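You operate a simulated robot arm through the tools that you are given. There is no shell and no other tool. Be economical: measure what you need, move in short steps, check, and stop when the job is done.

You are at the controls of a simulated robot arm. One attempt, no reset.

## Task
Start the fans and cool the cellar air to 10 degrees.
Fine: vent shut and return damper open before the fans breaker goes on; cold dial at 10.

It is judged by the outcome, as a careful person would: the job done as asked, and still so three seconds after it is handed in. It fails if anything else is knocked over, pushed out of place, dropped, spilled or broken.

## Robot
A 7-joint arm with a two-finger parallel gripper, fixed in place. Base frame: the origin is at the foot of the arm, x ahead of it, y to its left, z up. Readings come in m, degrees, newtons and seconds.
With the tool pointing down near the work surface it reaches from about 0.38 to 0.9 m from the base axis. Its first joint turns from -115.0 to 115.0 degrees. Payload 3.91 kg.
Tool frame: the origin (TCP) lies between the finger pads and is the grasp point; the fingertips stand 0.03 m ahead of it; z points along the fingers, y is the line along which they close. Largest opening 0.11 m; finger width 0.02, thickness 0.01; the body of the gripper, 0.048 by 0.112 m, starts 0.055 m behind the TCP.
Orientation is that of the tool frame in the base frame, as a unit quaternion [w, x, y, z]. With the fingers straight down and closing along the base's y, the tool's x points along the base's -x, its y along +y and its z along -z.

## Interface
- The arm moves only by the tool servo_tool. Its argument "increments" is one flat list of numbers, 7 for each row, row after row: the gripper command, from -1 (shut) to 1 (fully open), values between in proportion, then the shift along the tool's x, y, z in m, then the turn, a rotation vector about the tool's x, y, z in degrees. In form: [grip, tx, ty, tz, rx, ry, rz, grip, tx, ty, tz, rx, ry, rz, ...]. A call has 1 to 20 rows; each row is the pose to reach, as a shift and turn from the pose commanded when the call began, along the tool's axes at that moment. Each row takes 0.2 s and may step no farther than 0.05 m and 8.6 degrees from the row before; otherwise, or with a gripper value out of range, the whole call is refused. A pose out of reach is approached as far as the arm can. The call stops where the force on the tool passes 80 N (or 10 N more than at its start, if that is more) or the arm is blocked; 0.2 s more then pass. The fingers move at their own pace (about 0.153 m/s each) and stop on an object; they squeeze with about 41 N. The grip force told is the motor's: it shows also when the fingers shut on nothing. Time passes only in rows, and 0.2 s behind the last, so rows that repeat a pose let the fingers close. The reply holds the time, the measured pose of the TCP, the force on the tool along the base axes, the opening and the grip force, in the units named above and with some noise.
- Cameras (640 x 400 px; columns grow to the right, rows downward): "scene" is fixed at [0.2298, -0.5041, 1.6492]; the picture's right is [0.65, -0.76, 0.00], its down [-0.26, -0.22, -0.94] and it looks along [0.72, 0.61, -0.35] (base axes); focal length 322 px, centre (320, 200). "wrist" rides on the gripper at [0.072, 0.017, -0.103] in the tool frame; the picture's right is [-0.23, 0.97, 0.00], its down [-0.76, -0.18, -0.62] and it looks along [-0.61, -0.14, 0.78] (tool axes); focal length 222 px, centre (320, 200). There is no depth. A picture from a camera that has moved, and an enlarged one, comes with that camera's place and axes in the base frame and with its lens. The place of the scene camera against the robot may be out by one fixed shift of up to 0.018 m in any direction.
- camera(camera): a new picture of that camera. The clock stands still meanwhile.
- slide_trunk(by): slides the trunk up (or, below 0, down) by that many m; the arm rides with it, the base frame stays. It gives what a move gives, with no picture.
- inspect(camera, box): a new picture of the part [left, top, right, bottom] of that camera's present view, enlarged. The clock stands still meanwhile.
- close_job(): hands the job in; it is judged then, once.

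Go step by step. Nothing tells you positions but the pictures and the camera data: compare them with the known pose of the tool, close in by small moves and look again before you grip or let go. The budget is 120 turns and 84 pictures, counting those below and the enlarged ones. Unless the task says otherwise, let go and move clear before handing in, and close with one line.

The tools are called after ">>>" as name(argument=value, ...) on one line, values as JSON. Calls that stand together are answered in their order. servo_tool: Moves the arm, as the interface text tells. Its arguments: {"type":"object","properties":{"increments":{"type":"array","items":{"type":"number"}}},"required":["increments"]} The other tools are called the same way: slide_trunk (by) slides the trunk up or down; camera (camera) takes a picture; inspect (camera, box) takes an enlarged picture of a part of a camera's view; close_job () hands the job in.

At the start:

```text
t: 0.0
tcp_pos: [0.4622, 0.1342, 1.5049]
orientation: [0.0, 0.0, 1.0, 0.0]
wrist_force: [0.4, -1.6, 0.2]
width: 0.1101
gripper_force: 0.0
trunk travel left (down, up): [-0.925, 0.065]
```

scene: 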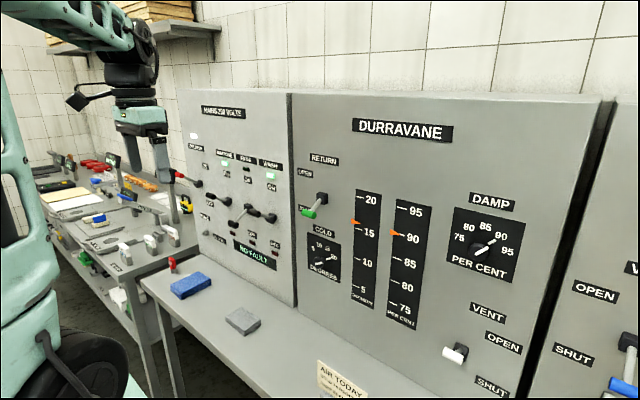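
wrist: 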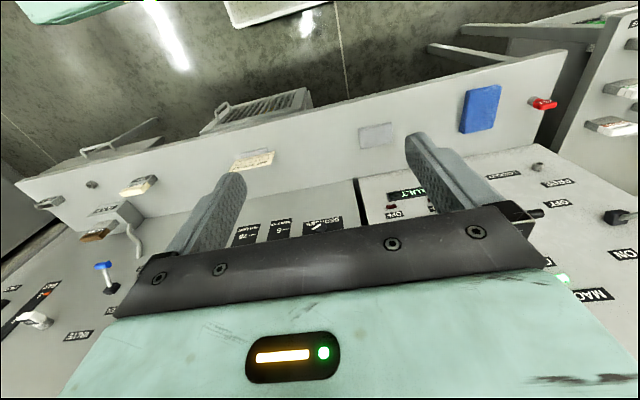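

I see two panels: a mains panel with breakers, and the DURRAVANE panel with return lever, cold dial and vent lever. I'll enlarge the key parts first.

>>> inspect(camera="scene", box=[180, 90, 300, 300])

>>> inspect(camera="scene", box=[280, 140, 440, 340])

>>> inspect(camera="scene", box=[300, 180, 640, 400])

```text
1.90 times, centred on (240, 195) of scene
camera zoom: at [0.2298, -0.5041, 1.6492], right [0.65, -0.76, 0.0], down [-0.26, -0.22, -0.94], along [0.72, 0.61, -0.35], focal length 612 px, centre (472, 210)
```

zoom: 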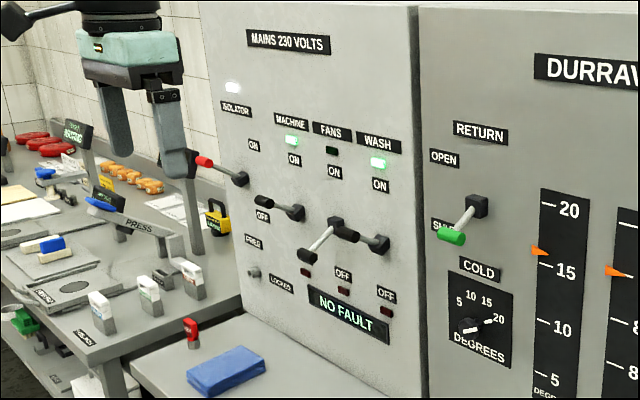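

```text
2.00 times, centred on (360, 240) of scene
camera zoom: at [0.2298, -0.5041, 1.6492], right [0.65, -0.76, 0.0], down [-0.26, -0.22, -0.94], along [0.72, 0.61, -0.35], focal length 643 px, centre (240, 120)
```

zoom: 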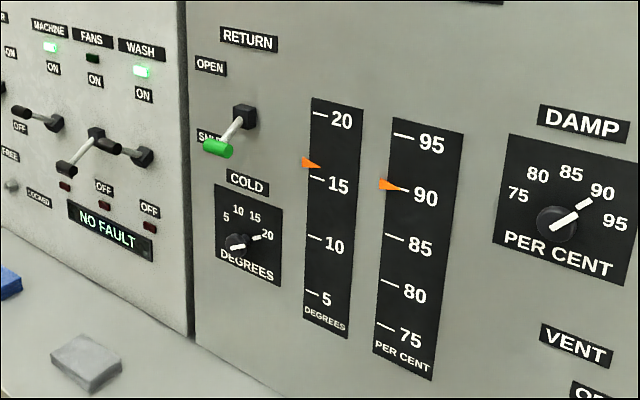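

```text
1.82 times, centred on (470, 290) of scene
camera zoom: at [0.2298, -0.5041, 1.6492], right [0.65, -0.76, 0.0], down [-0.26, -0.22, -0.94], along [0.72, 0.61, -0.35], focal length 585 px, centre (47, 36)
```

zoom: 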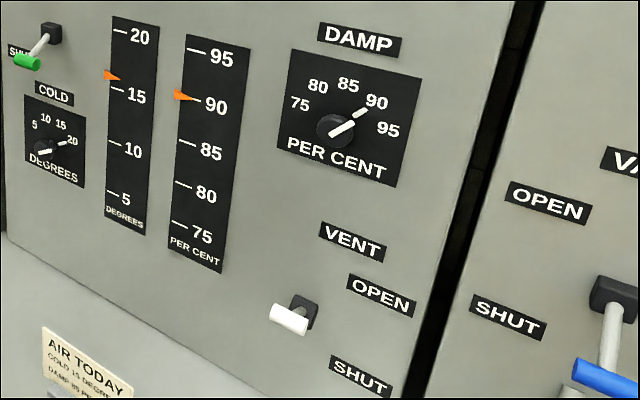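

The controls' rough positions: panel face near x≈0.92; return lever is down, vent appears up, and fans is down (off). I'll turn the tool to point at the panel so the wrist camera can look at it, and read the card.

>>> servo_tool(increments=[-1, 0, 0, 0, 0, -8.182, 0, -1, 0, 0, 0, 0, -16.364, 0, -1, 0, 0, 0, 0, -24.545, 0, -1, 0, 0, 0, 0, -32.727, 0, -1, 0, 0, 0, 0, -40.909, 0, -1, 0, 0, 0, 0, -49.091, 0, -1, 0, 0, 0, 0, -57.273, 0, -1, 0, 0, 0, 0, -65.455, 0, -1, 0, 0, 0, 0, -73.636, 0, -1, 0, 0, 0, 0, -81.818, 0, -1, 0, 0, 0, 0, -90, 0])

>>> inspect(camera="scene", box=[300, 340, 400, 400])

>>> camera(camera="wrist")

```text
t: 2.4
tcp_pos: [0.4613, 0.1331, 1.5049]
orientation: [0.708, 0.0, 0.706, 0.001]
wrist_force: [-0.5, -0.2, 0.1]
width: 0.0003
gripper_force: 37.8
trunk travel left (down, up): [-0.925, 0.065]
```

```text
6.40 times, centred on (350, 370) of scene
camera zoom: at [0.2298, -0.5041, 1.6492], right [0.65, -0.76, 0.0], down [-0.26, -0.22, -0.94], along [0.72, 0.61, -0.35], focal length 2058 px, centre (128, -888)
```

zoom: 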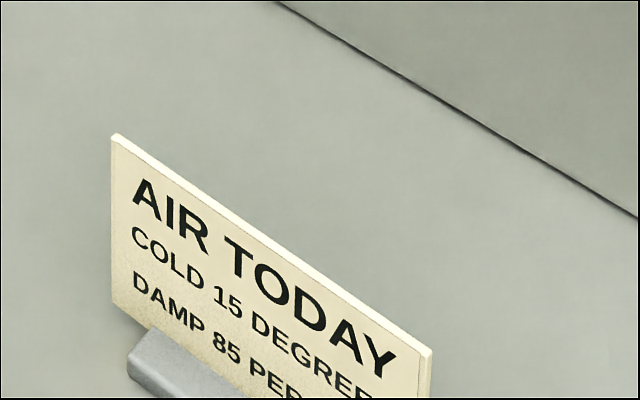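

```text
77 pictures are left
camera wrist: at [0.3593, 0.1492, 1.4331], right [0.0, 0.97, 0.23], down [-0.63, -0.18, 0.76], along [0.78, -0.14, 0.61], focal length 222 px, centre (320, 200)
```

wrist: 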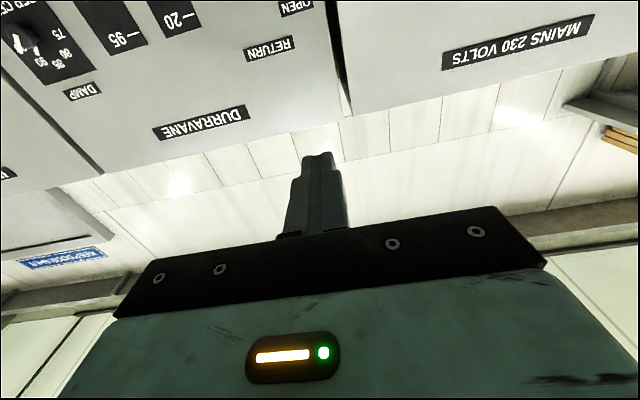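

The card says 15 but I was asked for 10, so 10 it is. The tool now points forward; I'll roll it half a turn so the wrist camera rides above and looks down at the controls.

>>> servo_tool(increments=[-1, 0, 0, 0, 0, 0, 8.5, -1, 0, 0, 0, 0, 0, 17, -1, 0, 0, 0, 0, 0, 25.5, -1, 0, 0, 0, 0, 0, 34, -1, 0, 0, 0, 0, 0, 42.5, -1, 0, 0, 0, 0, 0, 51, -1, 0, 0, 0, 0, 0, 59.5, -1, 0, 0, 0, 0, 0, 68, -1, 0, 0, 0, 0, 0, 76.5, -1, 0, 0, 0, 0, 0, 85, -1, 0, 0, 0, 0, 0, 90])

>>> servo_tool(increments=[-1, 0, 0, 0, 0, 0, 8.5, -1, 0, 0, 0, 0, 0, 17, -1, 0, 0, 0, 0, 0, 25.5, -1, 0, 0, 0, 0, 0, 34, -1, 0, 0, 0, 0, 0, 42.5, -1, 0, 0, 0, 0, 0, 51, -1, 0, 0, 0, 0, 0, 59.5, -1, 0, 0, 0, 0, 0, 68, -1, 0, 0, 0, 0, 0, 76.5, -1, 0, 0, 0, 0, 0, 85, -1, 0, 0, 0, 0, 0, 90])

>>> camera(camera="wrist")

```text
t: 4.8
tcp_pos: [0.5226, 0.1686, 1.7264]
orientation: [0.495, 0.501, 0.55, 0.45]
wrist_force: [-0.3, 0.2, 0.5]
width: 0.0
gripper_force: 37.9
out of reach, approached as far as the arm can: row 4, 5, 6, 7, 8, 9, 10, 11
trunk travel left (down, up): [-0.925, 0.065]
```

```text
t: 7.2
tcp_pos: [0.7076, 0.0473, 1.8142]
orientation: [0.03, 0.738, 0.107, 0.666]
wrist_force: [-0.3, -0.6, -0.2]
width: 0.0
gripper_force: 37.9
out of reach, approached as far as the arm can: row 1, 2, 3, 4, 5, 6, 7, 8, 9, 10, 11
trunk travel left (down, up): [-0.925, 0.065]
```

```text
76 pictures are left
camera wrist: at [0.6143, 0.0337, 1.9002], right [0.09, -0.99, -0.04], down [-0.71, -0.04, -0.71], along [0.7, 0.09, -0.71], focal length 222 px, centre (320, 200)
```

wrist: 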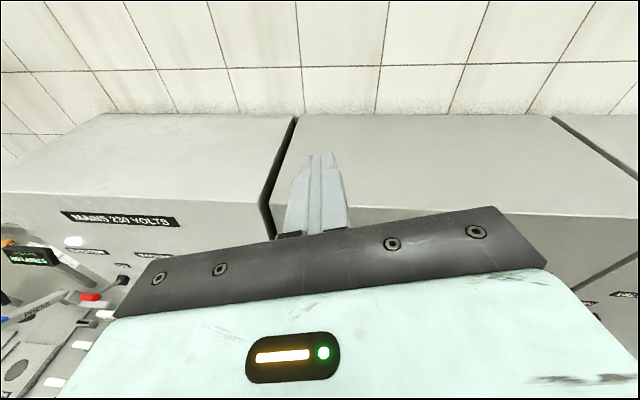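

The arm drifted up and forward during the roll, above the panel, but the roll succeeded. I'll hold still and look before going on.

>>> servo_tool(increments=[-1, 0, 0, 0, 0, 0, 0])

>>> camera(camera="scene")

```text
t: 7.6
tcp_pos: [0.7083, 0.0459, 1.8152]
orientation: [0.031, 0.738, 0.108, 0.665]
wrist_force: [-0.4, -0.2, -0.1]
width: 0.0
gripper_force: 37.5
trunk travel left (down, up): [-0.925, 0.065]
```

```text
75 pictures are left
```

scene: 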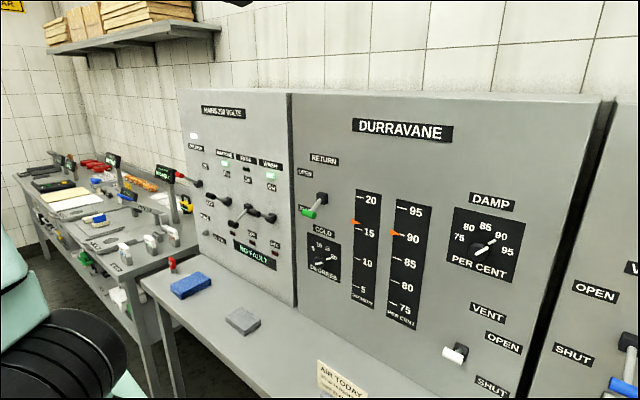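

The commanded pose now equals the measured one. I'll lower the trunk so the shoulder is nearer the controls' height, staying well in front of the panel.

>>> slide_trunk(by=-0.35)

>>> camera(camera="scene")

>>> camera(camera="wrist")

```text
t: 11.0
tcp_pos: [0.7078, 0.0473, 1.4632]
orientation: [0.03, 0.738, 0.109, 0.665]
wrist_force: [-0.9, 0.2, 0.2]
width: 0.0
gripper_force: 37.6
trunk travel left (down, up): [-0.575, 0.415]
```

```text
74 pictures are left
```

scene: 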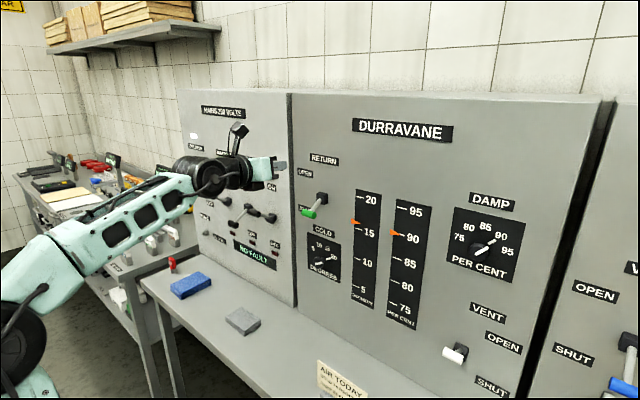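

```text
73 pictures are left
camera wrist: at [0.6146, 0.0341, 1.5502], right [0.1, -0.99, -0.04], down [-0.71, -0.04, -0.71], along [0.7, 0.09, -0.71], focal length 222 px, centre (320, 200)
```

wrist: 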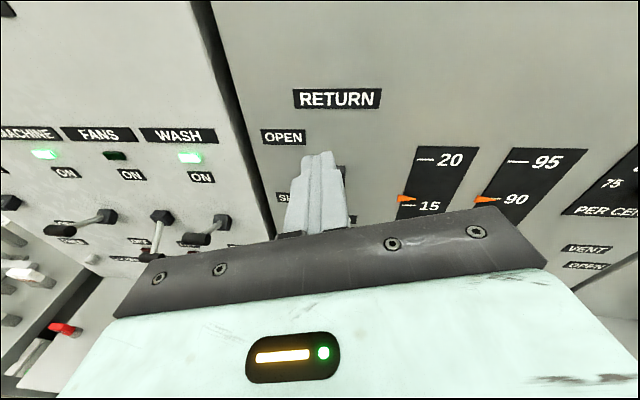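

Good view: triangulating the RETURN label gives a panel face at x≈0.895. I'll square the tool to the panel and back off a bit.

>>> servo_tool(increments=[-1, -0.004, -0.006, -0.048, -3.1, 2.95, 5.65, -1, -0.009, -0.012, -0.095, -6.2, 5.9, 11.3])

>>> camera(camera="wrist")

```text
t: 11.6
tcp_pos: [0.7103, -0.0101, 1.483]
orientation: [-0.009, 0.709, 0.019, 0.705]
wrist_force: [0.2, 0.5, 0.6]
width: 0.0
gripper_force: 37.5
out of reach, approached as far as the arm can: row 1, 2
trunk travel left (down, up): [-0.575, 0.415]
```

```text
72 pictures are left
camera wrist: at [0.6083, -0.0289, 1.5571], right [0.04, -0.98, -0.21], down [-0.63, 0.14, -0.76], along [0.77, 0.16, -0.61], focal length 222 px, centre (320, 200)
```

wrist: 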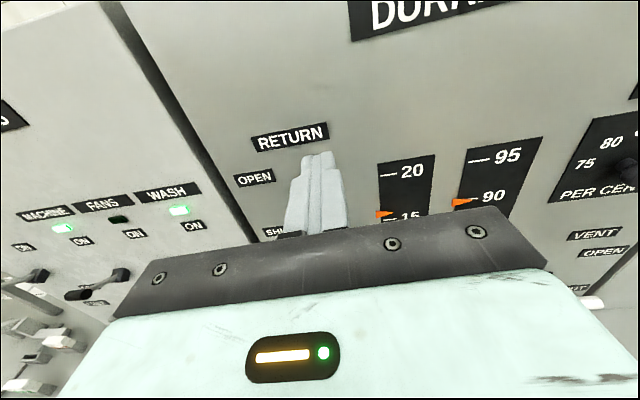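

Orientation is nearly square now. I'll move straight down to the right of the return lever, keeping clear of it, and look.

>>> servo_tool(increments=[-1, -0.045, 0, 0, 0, 0, 0, -1, -0.09, 0, 0, 0, 0, 0, -1, -0.135, 0.01, 0, 0, 0, 0, -1, -0.18, 0.02, 0, 0, 0, 0])

>>> camera(camera="wrist")

>>> camera(camera="scene")

```text
t: 12.6
tcp_pos: [0.7102, -0.0309, 1.3004]
orientation: [0.0, 0.707, 0.0, 0.707]
wrist_force: [-1.0, 0.0, -0.4]
width: 0.0001
gripper_force: 37.4
out of reach, approached as far as the arm can: row 1, 2
trunk travel left (down, up): [-0.575, 0.415]
```

```text
71 pictures are left
camera wrist: at [0.6072, -0.0484, 1.3733], right [0.0, -0.97, -0.23], down [-0.62, 0.18, -0.76], along [0.78, 0.14, -0.61], focal length 222 px, centre (320, 200)
```

wrist: 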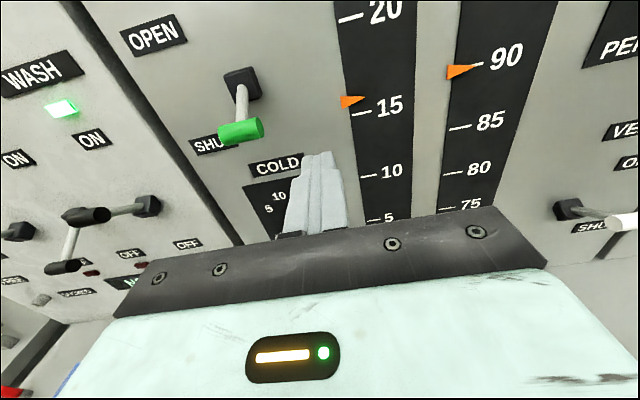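

```text
70 pictures are left
```

scene: 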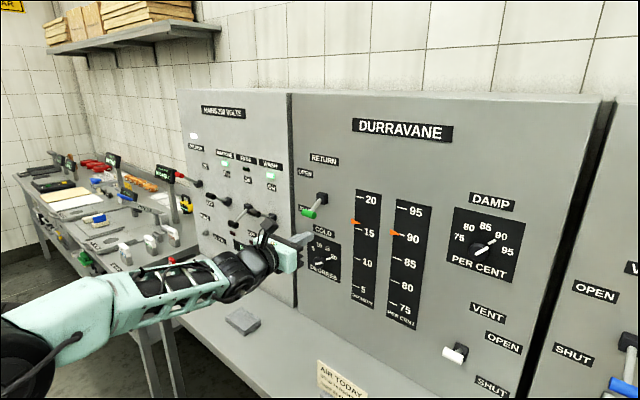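

Tool is square now. The return handle triangulates to about (0.838, 0.053, 1.303), pivot (0.88, 0.048, 1.341), i.e. down at SHUT. I'll put the shut fingertips under it.

>>> servo_tool(increments=[-1, -0.035, -0.03, 0, 0, 0, 0, -1, -0.038, -0.07, 0.0, 0, 0, 0, -1, -0.038, -0.084, 0.03, 0, 0, 0, -1, -0.038, -0.084, 0.065, 0, 0, 0, -1, -0.038, -0.084, 0.1, 0, 0, 0])

>>> camera(camera="wrist")

>>> inspect(camera="scene", box=[260, 160, 360, 240])

```text
t: 13.8
tcp_pos: [0.8095, 0.054, 1.2646]
orientation: [0.0, 0.708, 0.001, 0.707]
wrist_force: [0.0, -0.5, 0.0]
width: 0.0001
gripper_force: 37.9
trunk travel left (down, up): [-0.575, 0.415]
```

```text
69 pictures are left
camera wrist: at [0.7061, 0.0366, 1.3378], right [0.0, -0.97, -0.23], down [-0.62, 0.18, -0.76], along [0.78, 0.14, -0.61], focal length 222 px, centre (320, 200)
```

wrist: 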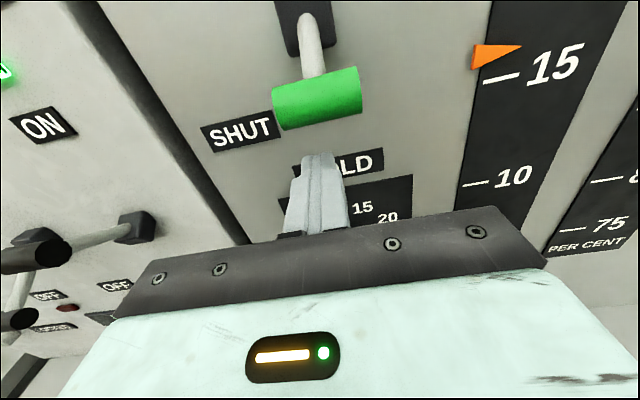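

```text
5.00 times, centred on (310, 200) of scene
camera zoom: at [0.2298, -0.5041, 1.6492], right [0.65, -0.76, 0.0], down [-0.26, -0.22, -0.94], along [0.72, 0.61, -0.35], focal length 1608 px, centre (370, 200)
```

zoom: 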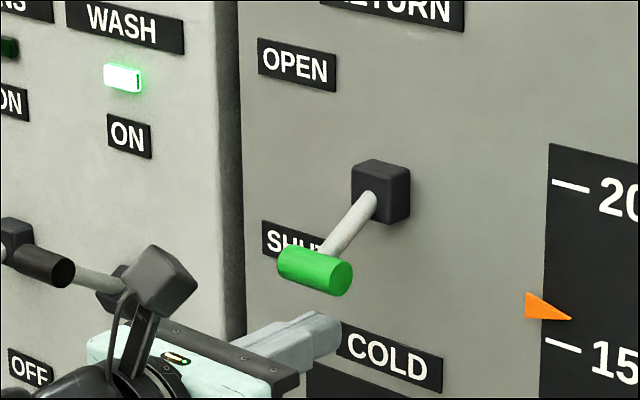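

Fingers are just below the handle. Pushing up now.

>>> servo_tool(increments=[-1, 0.012, -0.0, 0, 0, 0, 0, -1, 0.024, 0, 0, 0, 0, 0, -1, 0.036, 0, 0, 0, 0, 0, -1, 0.048, 0, 0, 0, 0, 0, -1, 0.06, 0, 0, 0, 0, 0, -1, 0.072, 0, 0, 0, 0, 0, -1, 0.084, 0, 0, 0, 0, 0, -1, 0.094, 0, 0, 0, 0, 0])

>>> inspect(camera="scene", box=[260, 140, 360, 220])

```text
t: 15.8
tcp_pos: [0.8099, 0.0541, 1.3415]
orientation: [-0.001, 0.718, 0.002, 0.696]
wrist_force: [-26.0, -7.3, -23.6]
width: 0.0001
gripper_force: 37.7
trunk travel left (down, up): [-0.575, 0.415]
stopped in row 8: the force on the tool passed its limit (the readings are from after the stop); the commanded pose is now the measured one
```

```text
5.00 times, centred on (310, 180) of scene
camera zoom: at [0.2298, -0.5041, 1.6492], right [0.65, -0.76, 0.0], down [-0.26, -0.22, -0.94], along [0.72, 0.61, -0.35], focal length 1608 px, centre (370, 300)
```

zoom: 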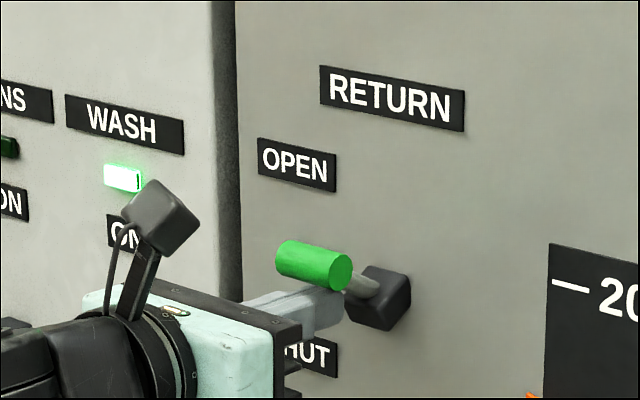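

The lever moved most of the way, with the tip probably wedging by the shaft or block. I'll back off slightly and push further on the handle itself.

>>> servo_tool(increments=[-1, -0.004, 0, -0.008, 0, 1, 0, -1, -0.004, 0, -0.018, 0, 1.8, 0, -1, 0.004, 0, -0.018, 0, 1.8, 0, -1, 0.012, 0, -0.018, 0, 1.8, 0, -1, 0.02, 0, -0.016, 0, 1.8, 0, -1, 0.028, 0, -0.014, 0, 1.8, 0])

>>> inspect(camera="scene", box=[260, 140, 360, 220])

>>> camera(camera="wrist")

```text
t: 17.1
tcp_pos: [0.7948, 0.0541, 1.3507]
orientation: [-0.002, 0.715, 0.004, 0.699]
wrist_force: [-35.4, -8.4, -20.9]
width: 0.0
gripper_force: 37.6
trunk travel left (down, up): [-0.575, 0.415]
stopped in row 6: the force on the tool passed its limit (the readings are from after the stop); the commanded pose is now the measured one
```

```text
5.00 times, centred on (310, 180) of scene
camera zoom: at [0.2298, -0.5041, 1.6492], right [0.65, -0.76, 0.0], down [-0.26, -0.22, -0.94], along [0.72, 0.61, -0.35], focal length 1608 px, centre (370, 300)
```

zoom: 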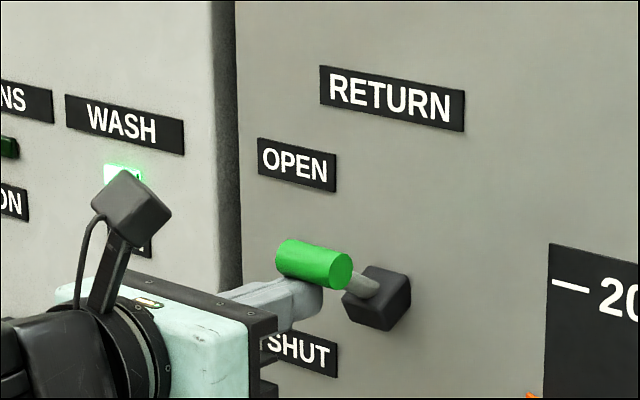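

```text
65 pictures are left
camera wrist: at [0.694, 0.0368, 1.4265], right [0.0, -0.97, -0.22], down [-0.64, 0.17, -0.75], along [0.77, 0.15, -0.63], focal length 222 px, centre (320, 200)
```

wrist: 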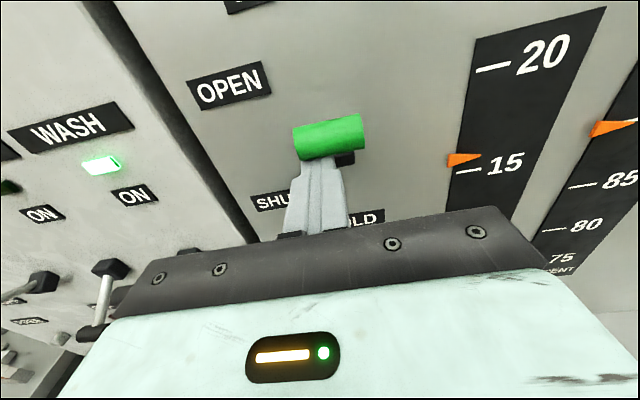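

The handle is in the same place as after the first push, so it appears to be at its upper stop. I'll back off and check that it stays.

>>> servo_tool(increments=[-1, -0.01, 0, -0.01, 0, 1.3, 0, -1, -0.02, 0, -0.05, 0, 1.3, 0, -1, -0.03, 0.0, -0.09, 0, 1.3, 0])

>>> inspect(camera="scene", box=[240, 140, 360, 220])

>>> inspect(camera="scene", box=[420, 290, 540, 400])

```text
t: 17.9
tcp_pos: [0.7067, 0.0549, 1.3235]
orientation: [-0.002, 0.705, 0.005, 0.709]
wrist_force: [0.5, -0.7, 0.3]
width: 0.0
gripper_force: 37.8
trunk travel left (down, up): [-0.575, 0.415]
```

```text
5.00 times, centred on (300, 180) of scene
camera zoom: at [0.2298, -0.5041, 1.6492], right [0.65, -0.76, 0.0], down [-0.26, -0.22, -0.94], along [0.72, 0.61, -0.35], focal length 1608 px, centre (420, 300)
```

zoom: 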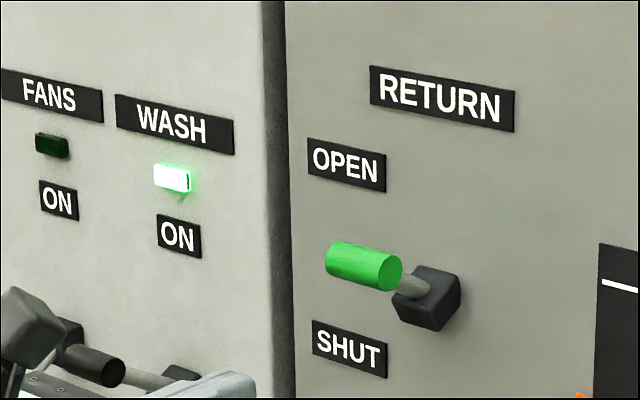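

```text
3.64 times, centred on (480, 345) of scene
camera zoom: at [0.2298, -0.5041, 1.6492], right [0.65, -0.76, 0.0], down [-0.26, -0.22, -0.94], along [0.72, 0.61, -0.35], focal length 1169 px, centre (-262, -327)
```

zoom: 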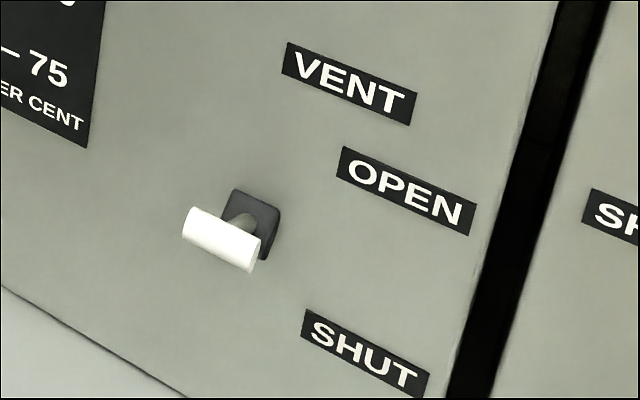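

Return stays OPEN. Vent is up (OPEN), handle about (0.838, -0.370, 1.08). I'll travel there, stopping above it and back from the panel.

>>> servo_tool(increments=[-1, -0.018, 0.043, 0, 0, 0, 0, -1, -0.036, 0.085, 0, 0, 0, 0, -1, -0.054, 0.128, 0, 0, 0, 0, -1, -0.072, 0.17, 0, 0, 0, 0, -1, -0.09, 0.213, 0, 0, 0, 0, -1, -0.108, 0.255, 0, 0, 0, 0, -1, -0.126, 0.298, 0, 0, 0, 0, -1, -0.144, 0.34, 0, 0, 0, 0, -1, -0.162, 0.383, 0, 0, 0, 0, -1, -0.18, 0.425, 0, 0, 0, 0])

>>> camera(camera="wrist")

>>> camera(camera="scene")

```text
t: 20.1
tcp_pos: [0.7154, -0.2673, 1.1497]
orientation: [0.036, 0.707, -0.005, 0.706]
wrist_force: [-0.3, -0.2, 0.0]
width: 0.0
gripper_force: 37.6
out of reach, approached as far as the arm can: row 7, 8, 9, 10
trunk travel left (down, up): [-0.575, 0.415]
```

```text
62 pictures are left
camera wrist: at [0.6115, -0.2746, 1.2233], right [-0.06, -0.98, -0.18], down [-0.61, 0.18, -0.77], along [0.79, 0.07, -0.61], focal length 222 px, centre (320, 200)
```

wrist: 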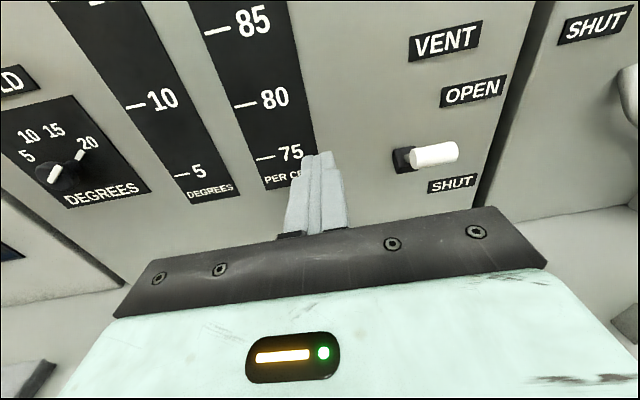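

```text
61 pictures are left
```

scene: 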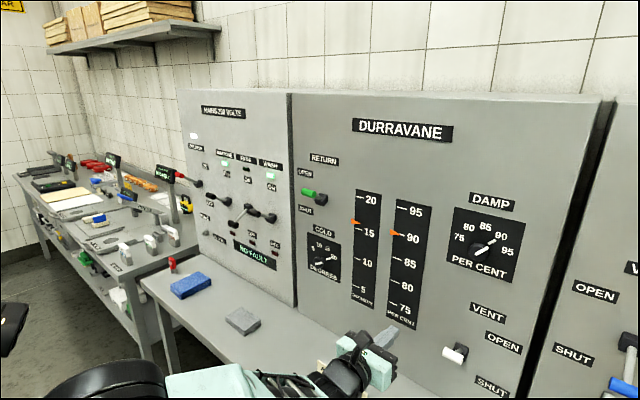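

The last part was out of reach in that orientation, likely a wrist limit. I'll yaw the tool to the right (radially outward), which should free it.

>>> servo_tool(increments=[-1, 0, 0.0, 0, -7, 0, 1, -1, 0, 0.02, 0, -14, 0, 2, -1, 0, 0.04, 0, -21, 0, 2.5, -1, 0, 0.06, 0, -25, 0, 2.5, -1, 0, 0.09, 0, -25, 0, 2.5])

>>> camera(camera="wrist")

```text
t: 21.2
tcp_pos: [0.7088, -0.3537, 1.1548]
orientation: [0.173, 0.682, -0.173, 0.689]
wrist_force: [0.5, 0.2, 0.2]
width: 0.0
gripper_force: 37.0
trunk travel left (down, up): [-0.575, 0.415]
```

```text
60 pictures are left
camera wrist: at [0.6097, -0.3197, 1.2271], right [-0.46, -0.86, -0.23], down [-0.46, 0.45, -0.77], along [0.76, -0.25, -0.6], focal length 222 px, centre (320, 200)
```

wrist: 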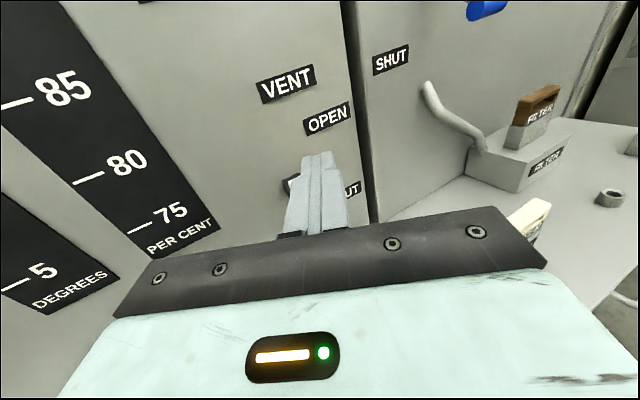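

Yawed fine. Now approach with the tip just above the vent handle.

>>> servo_tool(increments=[-1, -0.005, -0.013, 0.032, 0, 0, 0, -1, -0.01, -0.026, 0.064, 0, 0, 0, -1, -0.015, -0.04, 0.093, 0, 0, 0])

>>> camera(camera="wrist")

>>> inspect(camera="scene", box=[400, 290, 520, 390])

```text
t: 22.1
tcp_pos: [0.7607, -0.3581, 1.164]
orientation: [0.171, 0.683, -0.172, 0.689]
wrist_force: [-0.9, -0.7, 0.4]
width: 0.0
gripper_force: 37.5
out of reach, approached as far as the arm can: row 2, 3
trunk travel left (down, up): [-0.575, 0.415]
```

```text
59 pictures are left
camera wrist: at [0.6613, -0.3254, 1.237], right [-0.46, -0.86, -0.23], down [-0.46, 0.45, -0.77], along [0.76, -0.25, -0.6], focal length 222 px, centre (320, 200)
```

wrist: 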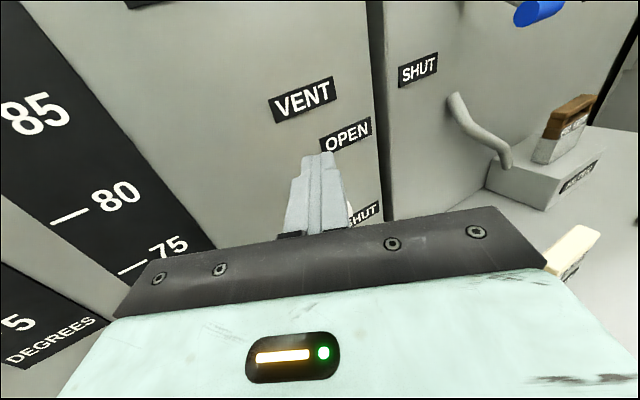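

```text
4.00 times, centred on (460, 340) of scene
camera zoom: at [0.2298, -0.5041, 1.6492], right [0.65, -0.76, 0.0], down [-0.26, -0.22, -0.94], along [0.72, 0.61, -0.35], focal length 1286 px, centre (-240, -360)
```

zoom: 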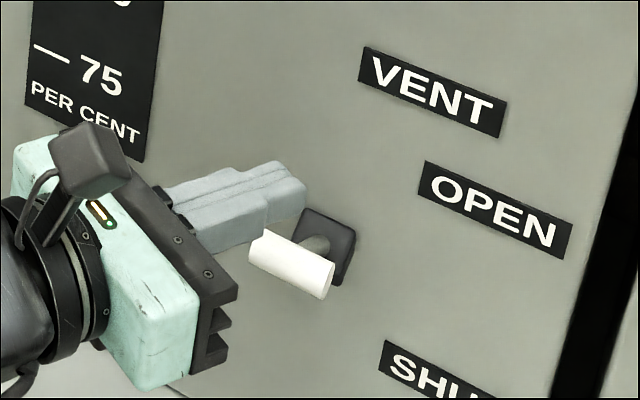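

The arm is clipped at a joint limit with the shoulder too high for this height. I'll retreat and raise the tool, then lower the trunk.

>>> servo_tool(increments=[-1, 0.02, 0.01, -0.03, 0, 0, 0, -1, 0.05, 0.025, -0.06, 0, 0, 0, -1, 0.09, 0.025, -0.06, 0, 0, 0, -1, 0.12, 0.025, -0.06, 0, 0, 0])

>>> slide_trunk(by=-0.22)

>>> camera(camera="scene")

```text
t: 23.1
tcp_pos: [0.6973, -0.3519, 1.2847]
orientation: [0.173, 0.683, -0.173, 0.688]
wrist_force: [-0.3, 0.9, -0.5]
width: 0.0
gripper_force: 37.6
trunk travel left (down, up): [-0.575, 0.415]
```

```text
t: 25.4
tcp_pos: [0.6958, -0.3515, 1.0653]
orientation: [0.173, 0.682, -0.173, 0.689]
wrist_force: [-0.1, 0.1, -0.1]
width: 0.0001
gripper_force: 38.0
trunk travel left (down, up): [-0.355, 0.635]
```

```text
57 pictures are left
```

scene: 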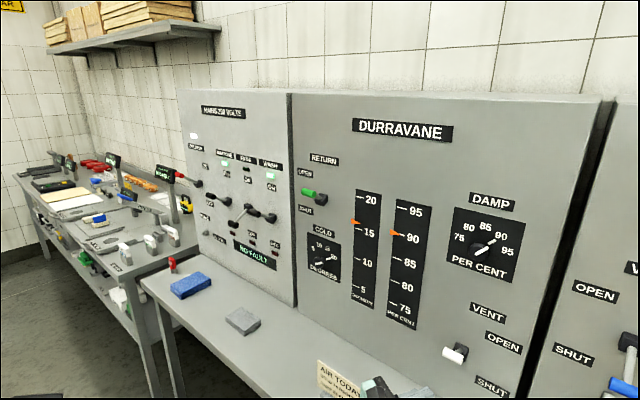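

Clear of everything. Now raise and approach again above the vent handle.

>>> servo_tool(increments=[-1, 0.04, 0, 0, 0, 0, 0, -1, 0.08, 0, 0, 0, 0, 0, -1, 0.08, -0.015, 0.036, 0, 0, 0, -1, 0.08, -0.03, 0.072, 0, 0, 0, -1, 0.08, -0.044, 0.106, 0, 0, 0])

>>> camera(camera="wrist")

>>> inspect(camera="scene", box=[400, 290, 520, 390])

```text
t: 26.6
tcp_pos: [0.8129, -0.3639, 1.147]
orientation: [0.173, 0.682, -0.173, 0.689]
wrist_force: [-0.1, -0.1, 0.7]
width: 0.0
gripper_force: 37.6
trunk travel left (down, up): [-0.355, 0.635]
```

```text
56 pictures are left
camera wrist: at [0.7135, -0.3295, 1.2192], right [-0.46, -0.86, -0.23], down [-0.46, 0.45, -0.77], along [0.76, -0.25, -0.6], focal length 222 px, centre (320, 200)
```

wrist: 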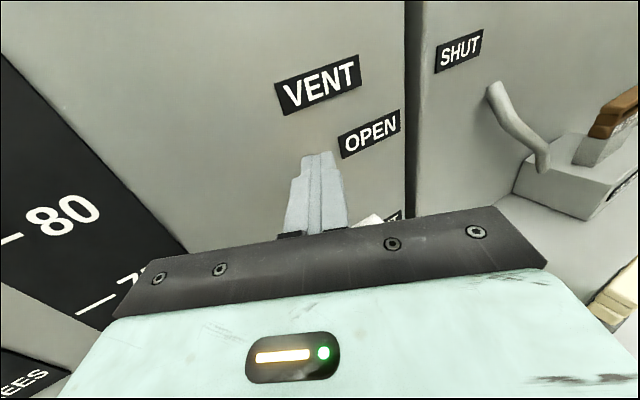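

```text
4.00 times, centred on (460, 340) of scene
camera zoom: at [0.2298, -0.5041, 1.6492], right [0.65, -0.76, 0.0], down [-0.26, -0.22, -0.94], along [0.72, 0.61, -0.35], focal length 1286 px, centre (-240, -360)
```

zoom: 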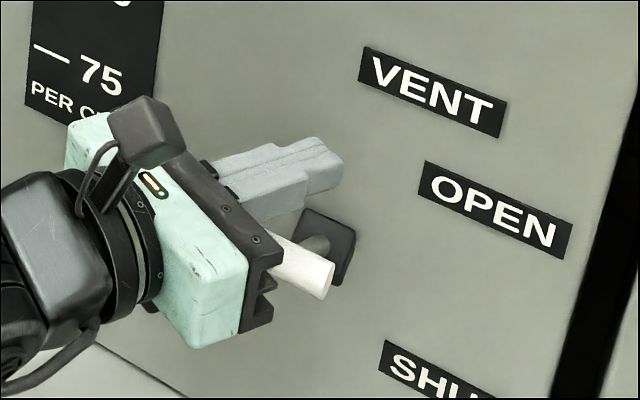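

Tip is above the handle near the pivot's centre line. Pushing down.

>>> servo_tool(increments=[-1, -0.012, 0, 0, 0, 0, 0, -1, -0.024, 0, 0, 0, 0, 0, -1, -0.036, 0, 0, 0, 0, 0, -1, -0.048, 0, 0, 0, 0, 0, -1, -0.06, 0, 0, 0, 0, 0, -1, -0.072, 0, 0, 0, 0, 0, -1, -0.084, 0, 0, 0, 0, 0, -1, -0.096, 0, 0, 0, 0, 0, -1, -0.106, 0, 0, 0, 0, 0])

>>> inspect(camera="scene", box=[400, 300, 520, 400])

```text
t: 28.6
tcp_pos: [0.8078, -0.3642, 1.0594]
orientation: [0.176, 0.668, -0.173, 0.702]
wrist_force: [-2.3, -4.2, 59.3]
width: 0.0
gripper_force: 37.6
trunk travel left (down, up): [-0.355, 0.635]
```

```text
4.00 times, centred on (460, 350) of scene
camera zoom: at [0.2298, -0.5041, 1.6492], right [0.65, -0.76, 0.0], down [-0.26, -0.22, -0.94], along [0.72, 0.61, -0.35], focal length 1286 px, centre (-240, -400)
```

zoom: 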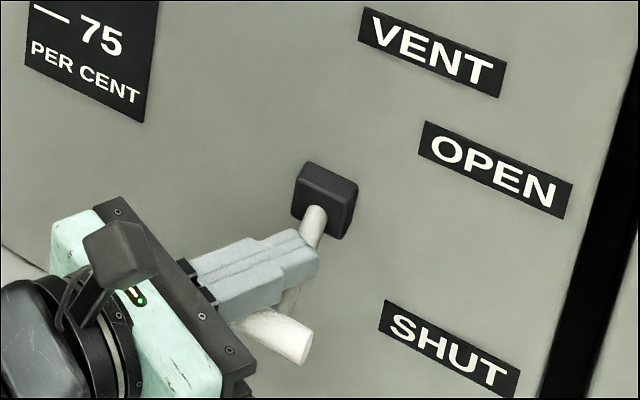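

The lever is down hard against its stop. Lifting off and backing away to check.

>>> servo_tool(increments=[-1, 0.025, 0, 0, 0, 0, 0, -1, 0.045, 0, 0, 0, 0, 0, -1, 0.065, 0.015, -0.04, 0, 0, 0, -1, 0.09, 0.03, -0.08, 0, 0, 0, -1, 0.13, 0.04, -0.1, 0, 0, 0])

>>> inspect(camera="scene", box=[400, 300, 520, 400])

>>> inspect(camera="scene", box=[290, 220, 360, 290])

```text
t: 29.8
tcp_pos: [0.7032, -0.3515, 1.1678]
orientation: [0.173, 0.683, -0.173, 0.688]
wrist_force: [0.2, -0.1, 1.0]
width: 0.0
gripper_force: 37.8
trunk travel left (down, up): [-0.355, 0.635]
```

```text
4.00 times, centred on (460, 350) of scene
camera zoom: at [0.2298, -0.5041, 1.6492], right [0.65, -0.76, 0.0], down [-0.26, -0.22, -0.94], along [0.72, 0.61, -0.35], focal length 1286 px, centre (-240, -400)
```

zoom: 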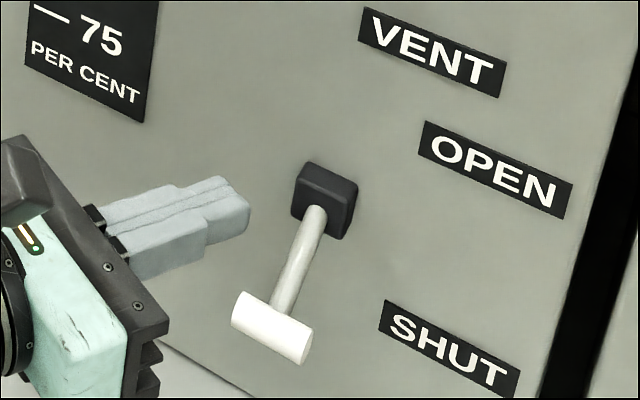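

```text
5.71 times, centred on (325, 255) of scene
camera zoom: at [0.2298, -0.5041, 1.6492], right [0.65, -0.76, 0.0], down [-0.26, -0.22, -0.94], along [0.72, 0.61, -0.35], focal length 1837 px, centre (291, -114)
```

zoom: 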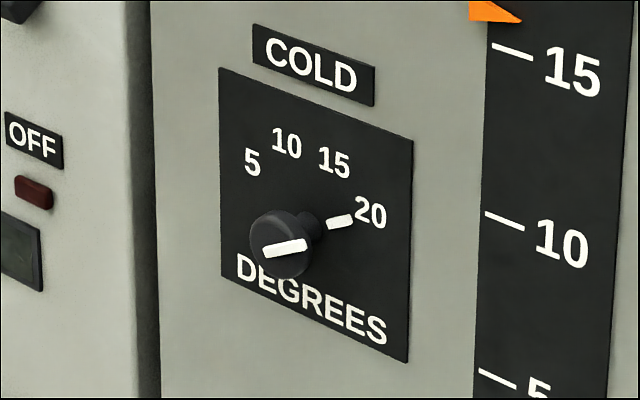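

Vent is SHUT. Next the COLD dial, at about y≈0.04, z≈1.14, pointing at 20. I'll move in front of it with the tool squared again.

>>> servo_tool(increments=[-1, 0, -0.035, -0.018, 2.8, 0, 0, -1, 0, -0.07, -0.036, 5.6, 0, 0, -1, 0, -0.104, -0.054, 8.4, 0, 0, -1, 0, -0.139, -0.072, 11.2, 0, 0, -1, 0, -0.174, -0.09, 14, 0, 0, -1, 0, -0.208, -0.108, 16.8, 0, 0, -1, 0, -0.243, -0.126, 19.6, 0, 0, -1, 0, -0.278, -0.144, 22.4, 0, 0, -1, 0, -0.312, -0.162, 25.2, 0, 0, -1, 0, -0.347, -0.179, 28.2, 0, 0, -1, -0.04, -0.347, -0.179, 28.2, 0, 0, -1, -0.08, -0.347, -0.179, 28.2, 0, 0])

>>> camera(camera="wrist")

>>> camera(camera="scene")

```text
t: 32.4
tcp_pos: [0.7121, 0.0391, 1.0882]
orientation: [0.002, 0.703, -0.001, 0.711]
wrist_force: [-0.9, 0.3, 0.1]
width: 0.0
gripper_force: 37.6
trunk travel left (down, up): [-0.355, 0.635]
```

```text
51 pictures are left
camera wrist: at [0.6086, 0.0219, 1.1596], right [0.0, -0.97, -0.23], down [-0.61, 0.18, -0.77], along [0.79, 0.14, -0.6], focal length 222 px, centre (320, 200)
```

wrist: 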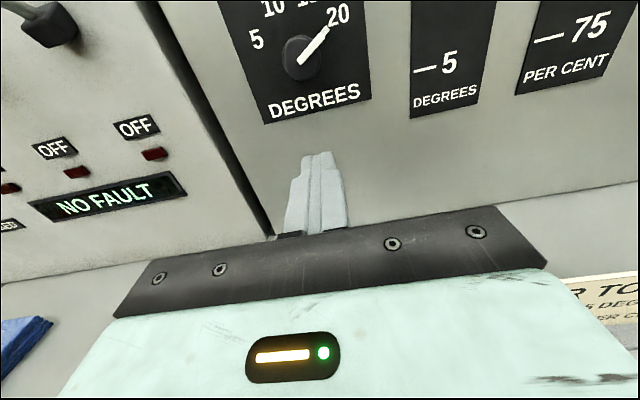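

```text
50 pictures are left
```

scene: 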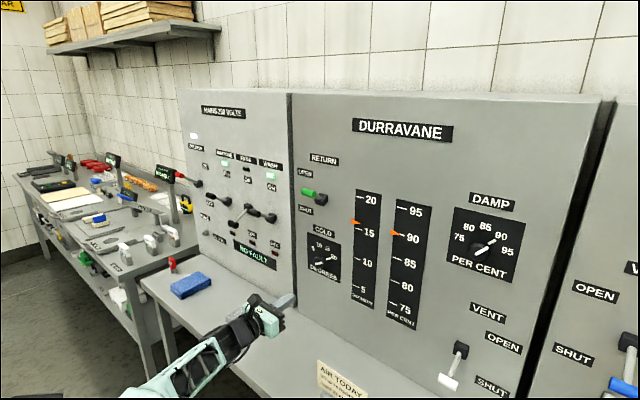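

Dial centre comes out at about (0.87, 0.044, 1.140). I'll rise a little for a full view of the scale.

>>> servo_tool(increments=[0.2, 0.032, -0.005, 0, 0, -0.7, 0])

>>> inspect(camera="wrist", box=[200, 0, 400, 160])

```text
t: 32.8
tcp_pos: [0.7129, 0.0444, 1.1196]
orientation: [0.002, 0.708, 0.0, 0.706]
wrist_force: [0.0, -0.8, -1.3]
width: 0.0658
gripper_force: 0.0
trunk travel left (down, up): [-0.355, 0.635]
```

```text
2.50 times, centred on (300, 80) of wrist
camera zoom: at [0.6093, 0.0274, 1.1936], right [0.0, -0.97, -0.23], down [-0.62, 0.18, -0.76], along [0.78, 0.14, -0.61], focal length 555 px, centre (370, 500)
```

zoom: 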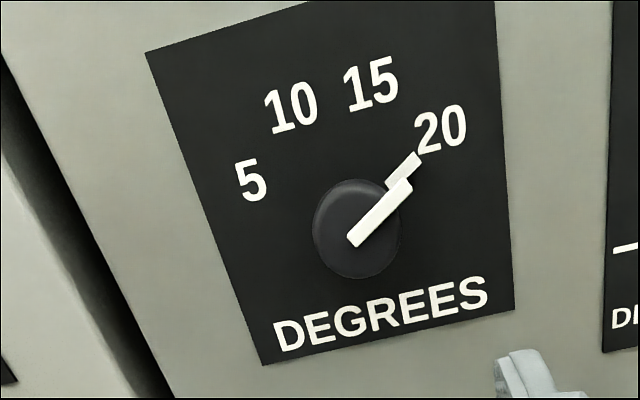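

The dial scale: centre ≈ (y 0.0455, z 1.137), 5/10/15/20 at −60/−20/+20/+60°, pointer at +60° (20). I need an 80° counter-clockwise turn. I'll pre-roll the open gripper clockwise 40° and line up.

>>> servo_tool(increments=[0.2, 0.008, -0.001, 0.02, 0, 0, 8, 0.2, 0.0175, -0.001, 0.04, 0, 0, 16, 0.2, 0.0175, -0.001, 0.06, 0, 0, 24, 0.2, 0.0175, -0.001, 0.08, 0, 0, 32, 0.2, 0.0175, -0.001, 0.09, 0, 0, 40])

>>> camera(camera="wrist")

>>> inspect(camera="scene", box=[260, 210, 380, 310])

```text
t: 34.0
tcp_pos: [0.8012, 0.0452, 1.1383]
orientation: [-0.241, 0.665, -0.244, 0.663]
wrist_force: [0.0, 0.0, 0.1]
width: 0.0661
gripper_force: 0.0
trunk travel left (down, up): [-0.355, 0.635]
```

```text
48 pictures are left
camera wrist: at [0.6979, -0.0149, 1.1836], right [0.0, -0.6, -0.8], down [-0.62, 0.63, -0.47], along [0.78, 0.5, -0.38], focal length 222 px, centre (320, 200)
```

wrist: 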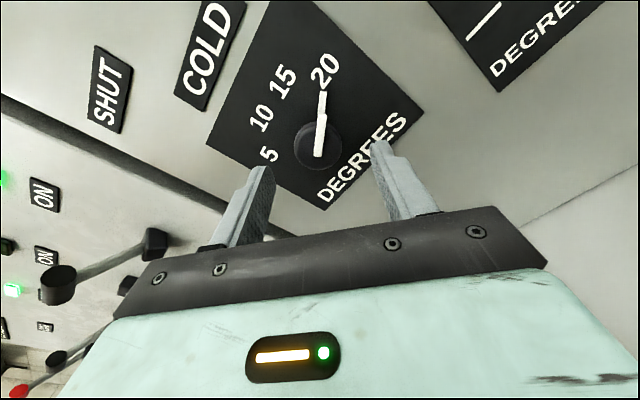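

```text
4.00 times, centred on (320, 260) of scene
camera zoom: at [0.2298, -0.5041, 1.6492], right [0.65, -0.76, 0.0], down [-0.26, -0.22, -0.94], along [0.72, 0.61, -0.35], focal length 1286 px, centre (320, -40)
```

zoom: 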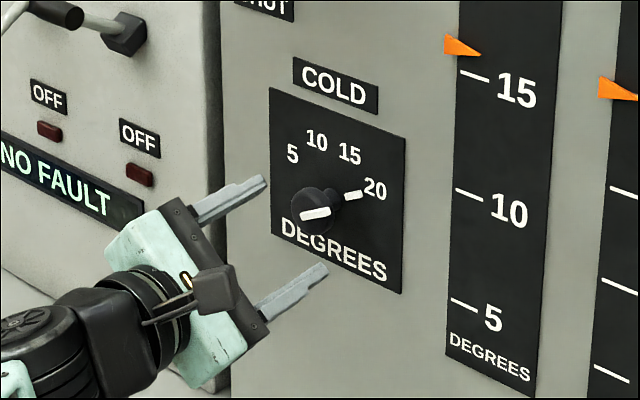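

Aligned. Advancing in small steps with the jaws around the knob.

>>> servo_tool(increments=[0.2, 0, 0, 0.012, 0, 0, 0, 0.2, 0, 0, 0.024, 0, 0, 0, 0.2, 0, 0, 0.036, 0, 0, 0, 0.2, 0, 0, 0.05, 0, 0, 0])

>>> camera(camera="wrist")

>>> inspect(camera="scene", box=[260, 210, 380, 310])

```text
t: 35.0
tcp_pos: [0.8501, 0.0466, 1.1385]
orientation: [-0.241, 0.665, -0.242, 0.664]
wrist_force: [-14.0, -0.7, -2.6]
width: 0.0646
gripper_force: 0.0
trunk travel left (down, up): [-0.355, 0.635]
```

```text
46 pictures are left
camera wrist: at [0.747, -0.0146, 1.1835], right [0.0, -0.6, -0.8], down [-0.62, 0.63, -0.47], along [0.78, 0.5, -0.38], focal length 222 px, centre (320, 200)
```

wrist: 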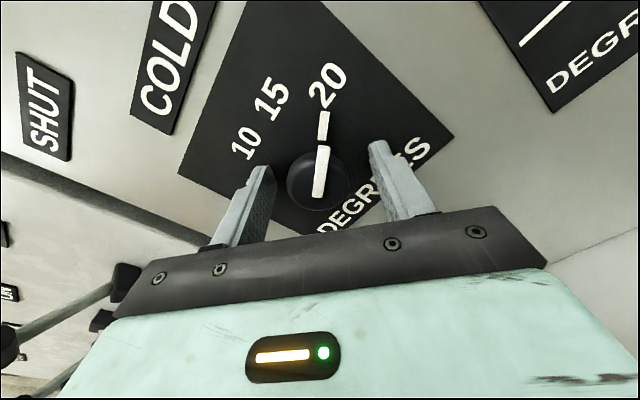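

```text
4.00 times, centred on (320, 260) of scene
camera zoom: at [0.2298, -0.5041, 1.6492], right [0.65, -0.76, 0.0], down [-0.26, -0.22, -0.94], along [0.72, 0.61, -0.35], focal length 1286 px, centre (320, -40)
```

zoom: 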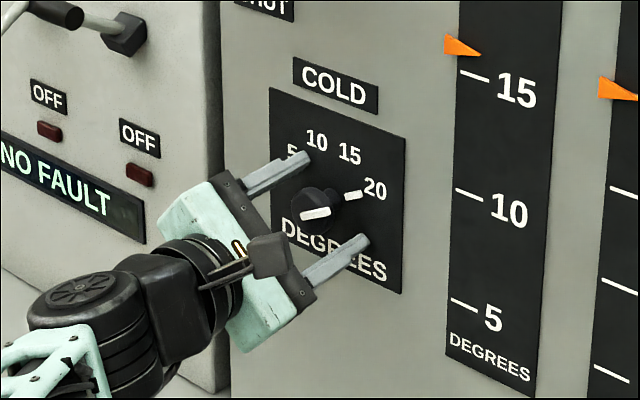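

The tips just touch the plate (14 N). I'll back off 4 mm and close on the knob.

>>> servo_tool(increments=[0.2, 0, 0, -0.005, 0, 0, 0, -1, 0, 0, -0.005, 0, 0, 0, -1, 0, 0, -0.005, 0, 0, 0])

>>> camera(camera="wrist")

```text
t: 35.8
tcp_pos: [0.847, 0.0466, 1.1392]
orientation: [-0.241, 0.664, -0.242, 0.665]
wrist_force: [12.8, 8.2, 13.8]
width: 0.0354
gripper_force: 45.1
trunk travel left (down, up): [-0.355, 0.635]
```

```text
44 pictures are left
camera wrist: at [0.7426, -0.0147, 1.1846], right [0.0, -0.6, -0.8], down [-0.62, 0.63, -0.47], along [0.78, 0.5, -0.37], focal length 222 px, centre (320, 200)
```

wrist: 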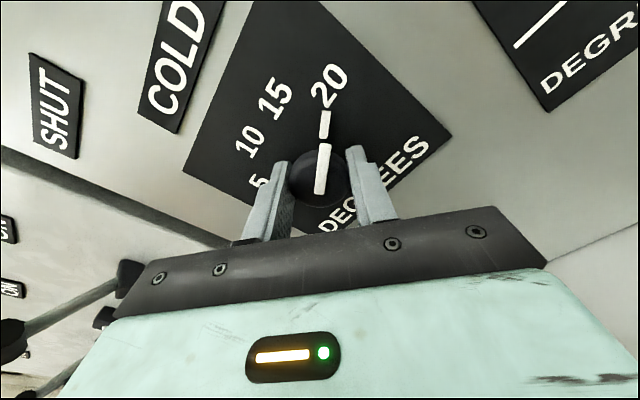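

Knob is gripped. Turning counter-clockwise 40° first and checking.

>>> servo_tool(increments=[-1, 0, 0, 0, 0, 0, -8, -1, 0, 0, 0, 0, 0, -16, -1, 0, 0, 0, 0, 0, -24, -1, 0, 0, 0, 0, 0, -32, -1, 0, 0, 0, 0, 0, -40])

>>> camera(camera="wrist")

```text
t: 37.0
tcp_pos: [0.8461, 0.0452, 1.1396]
orientation: [0.001, 0.707, 0.0, 0.707]
wrist_force: [24.7, 10.0, 24.5]
width: 0.0355
gripper_force: 45.0
trunk travel left (down, up): [-0.355, 0.635]
```

```text
43 pictures are left
camera wrist: at [0.7425, 0.0279, 1.2122], right [0.0, -0.97, -0.22], down [-0.62, 0.18, -0.76], along [0.78, 0.14, -0.61], focal length 222 px, centre (320, 200)
```

wrist: 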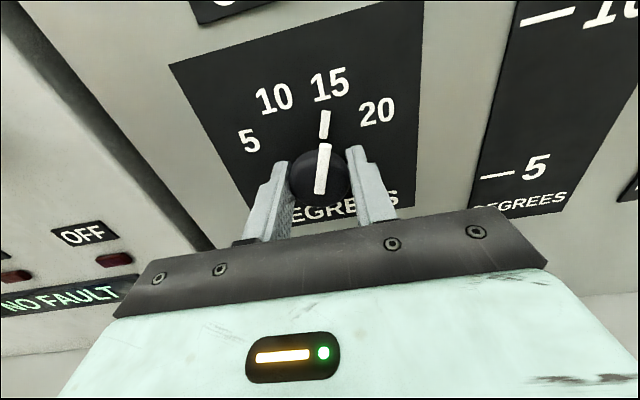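

The pointer followed to 15. Another 40° to 10.

>>> servo_tool(increments=[-1, 0, 0, 0, 0, 0, -8, -1, 0, 0, 0, 0, 0, -16, -1, 0, 0, 0, 0, 0, -24, -1, 0, 0, 0, 0, 0, -32, -1, 0, 0, 0, 0, 0, -40, -1, 0, 0, 0, 0, 0, -40])

>>> inspect(camera="wrist", box=[220, 20, 480, 220])

>>> inspect(camera="scene", box=[270, 220, 370, 300])

```text
t: 38.4
tcp_pos: [0.8448, 0.0441, 1.1402]
orientation: [0.243, 0.665, 0.242, 0.664]
wrist_force: [25.2, 3.4, 25.2]
width: 0.0352
gripper_force: 45.5
trunk travel left (down, up): [-0.355, 0.635]
```

```text
2.00 times, centred on (350, 120) of wrist
camera zoom: at [0.7425, 0.0778, 1.2059], right [0.0, -0.89, 0.45], down [-0.62, -0.35, -0.7], along [0.78, -0.29, -0.56], focal length 444 px, centre (260, 360)
```

zoom: 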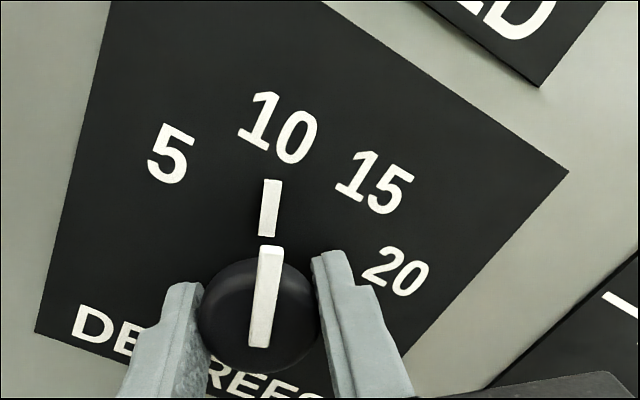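

```text
5.00 times, centred on (320, 260) of scene
camera zoom: at [0.2298, -0.5041, 1.6492], right [0.65, -0.76, 0.0], down [-0.26, -0.22, -0.94], along [0.72, 0.61, -0.35], focal length 1608 px, centre (320, -100)
```

zoom: 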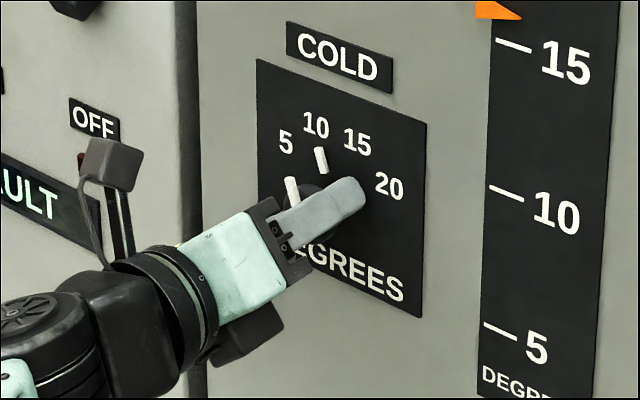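

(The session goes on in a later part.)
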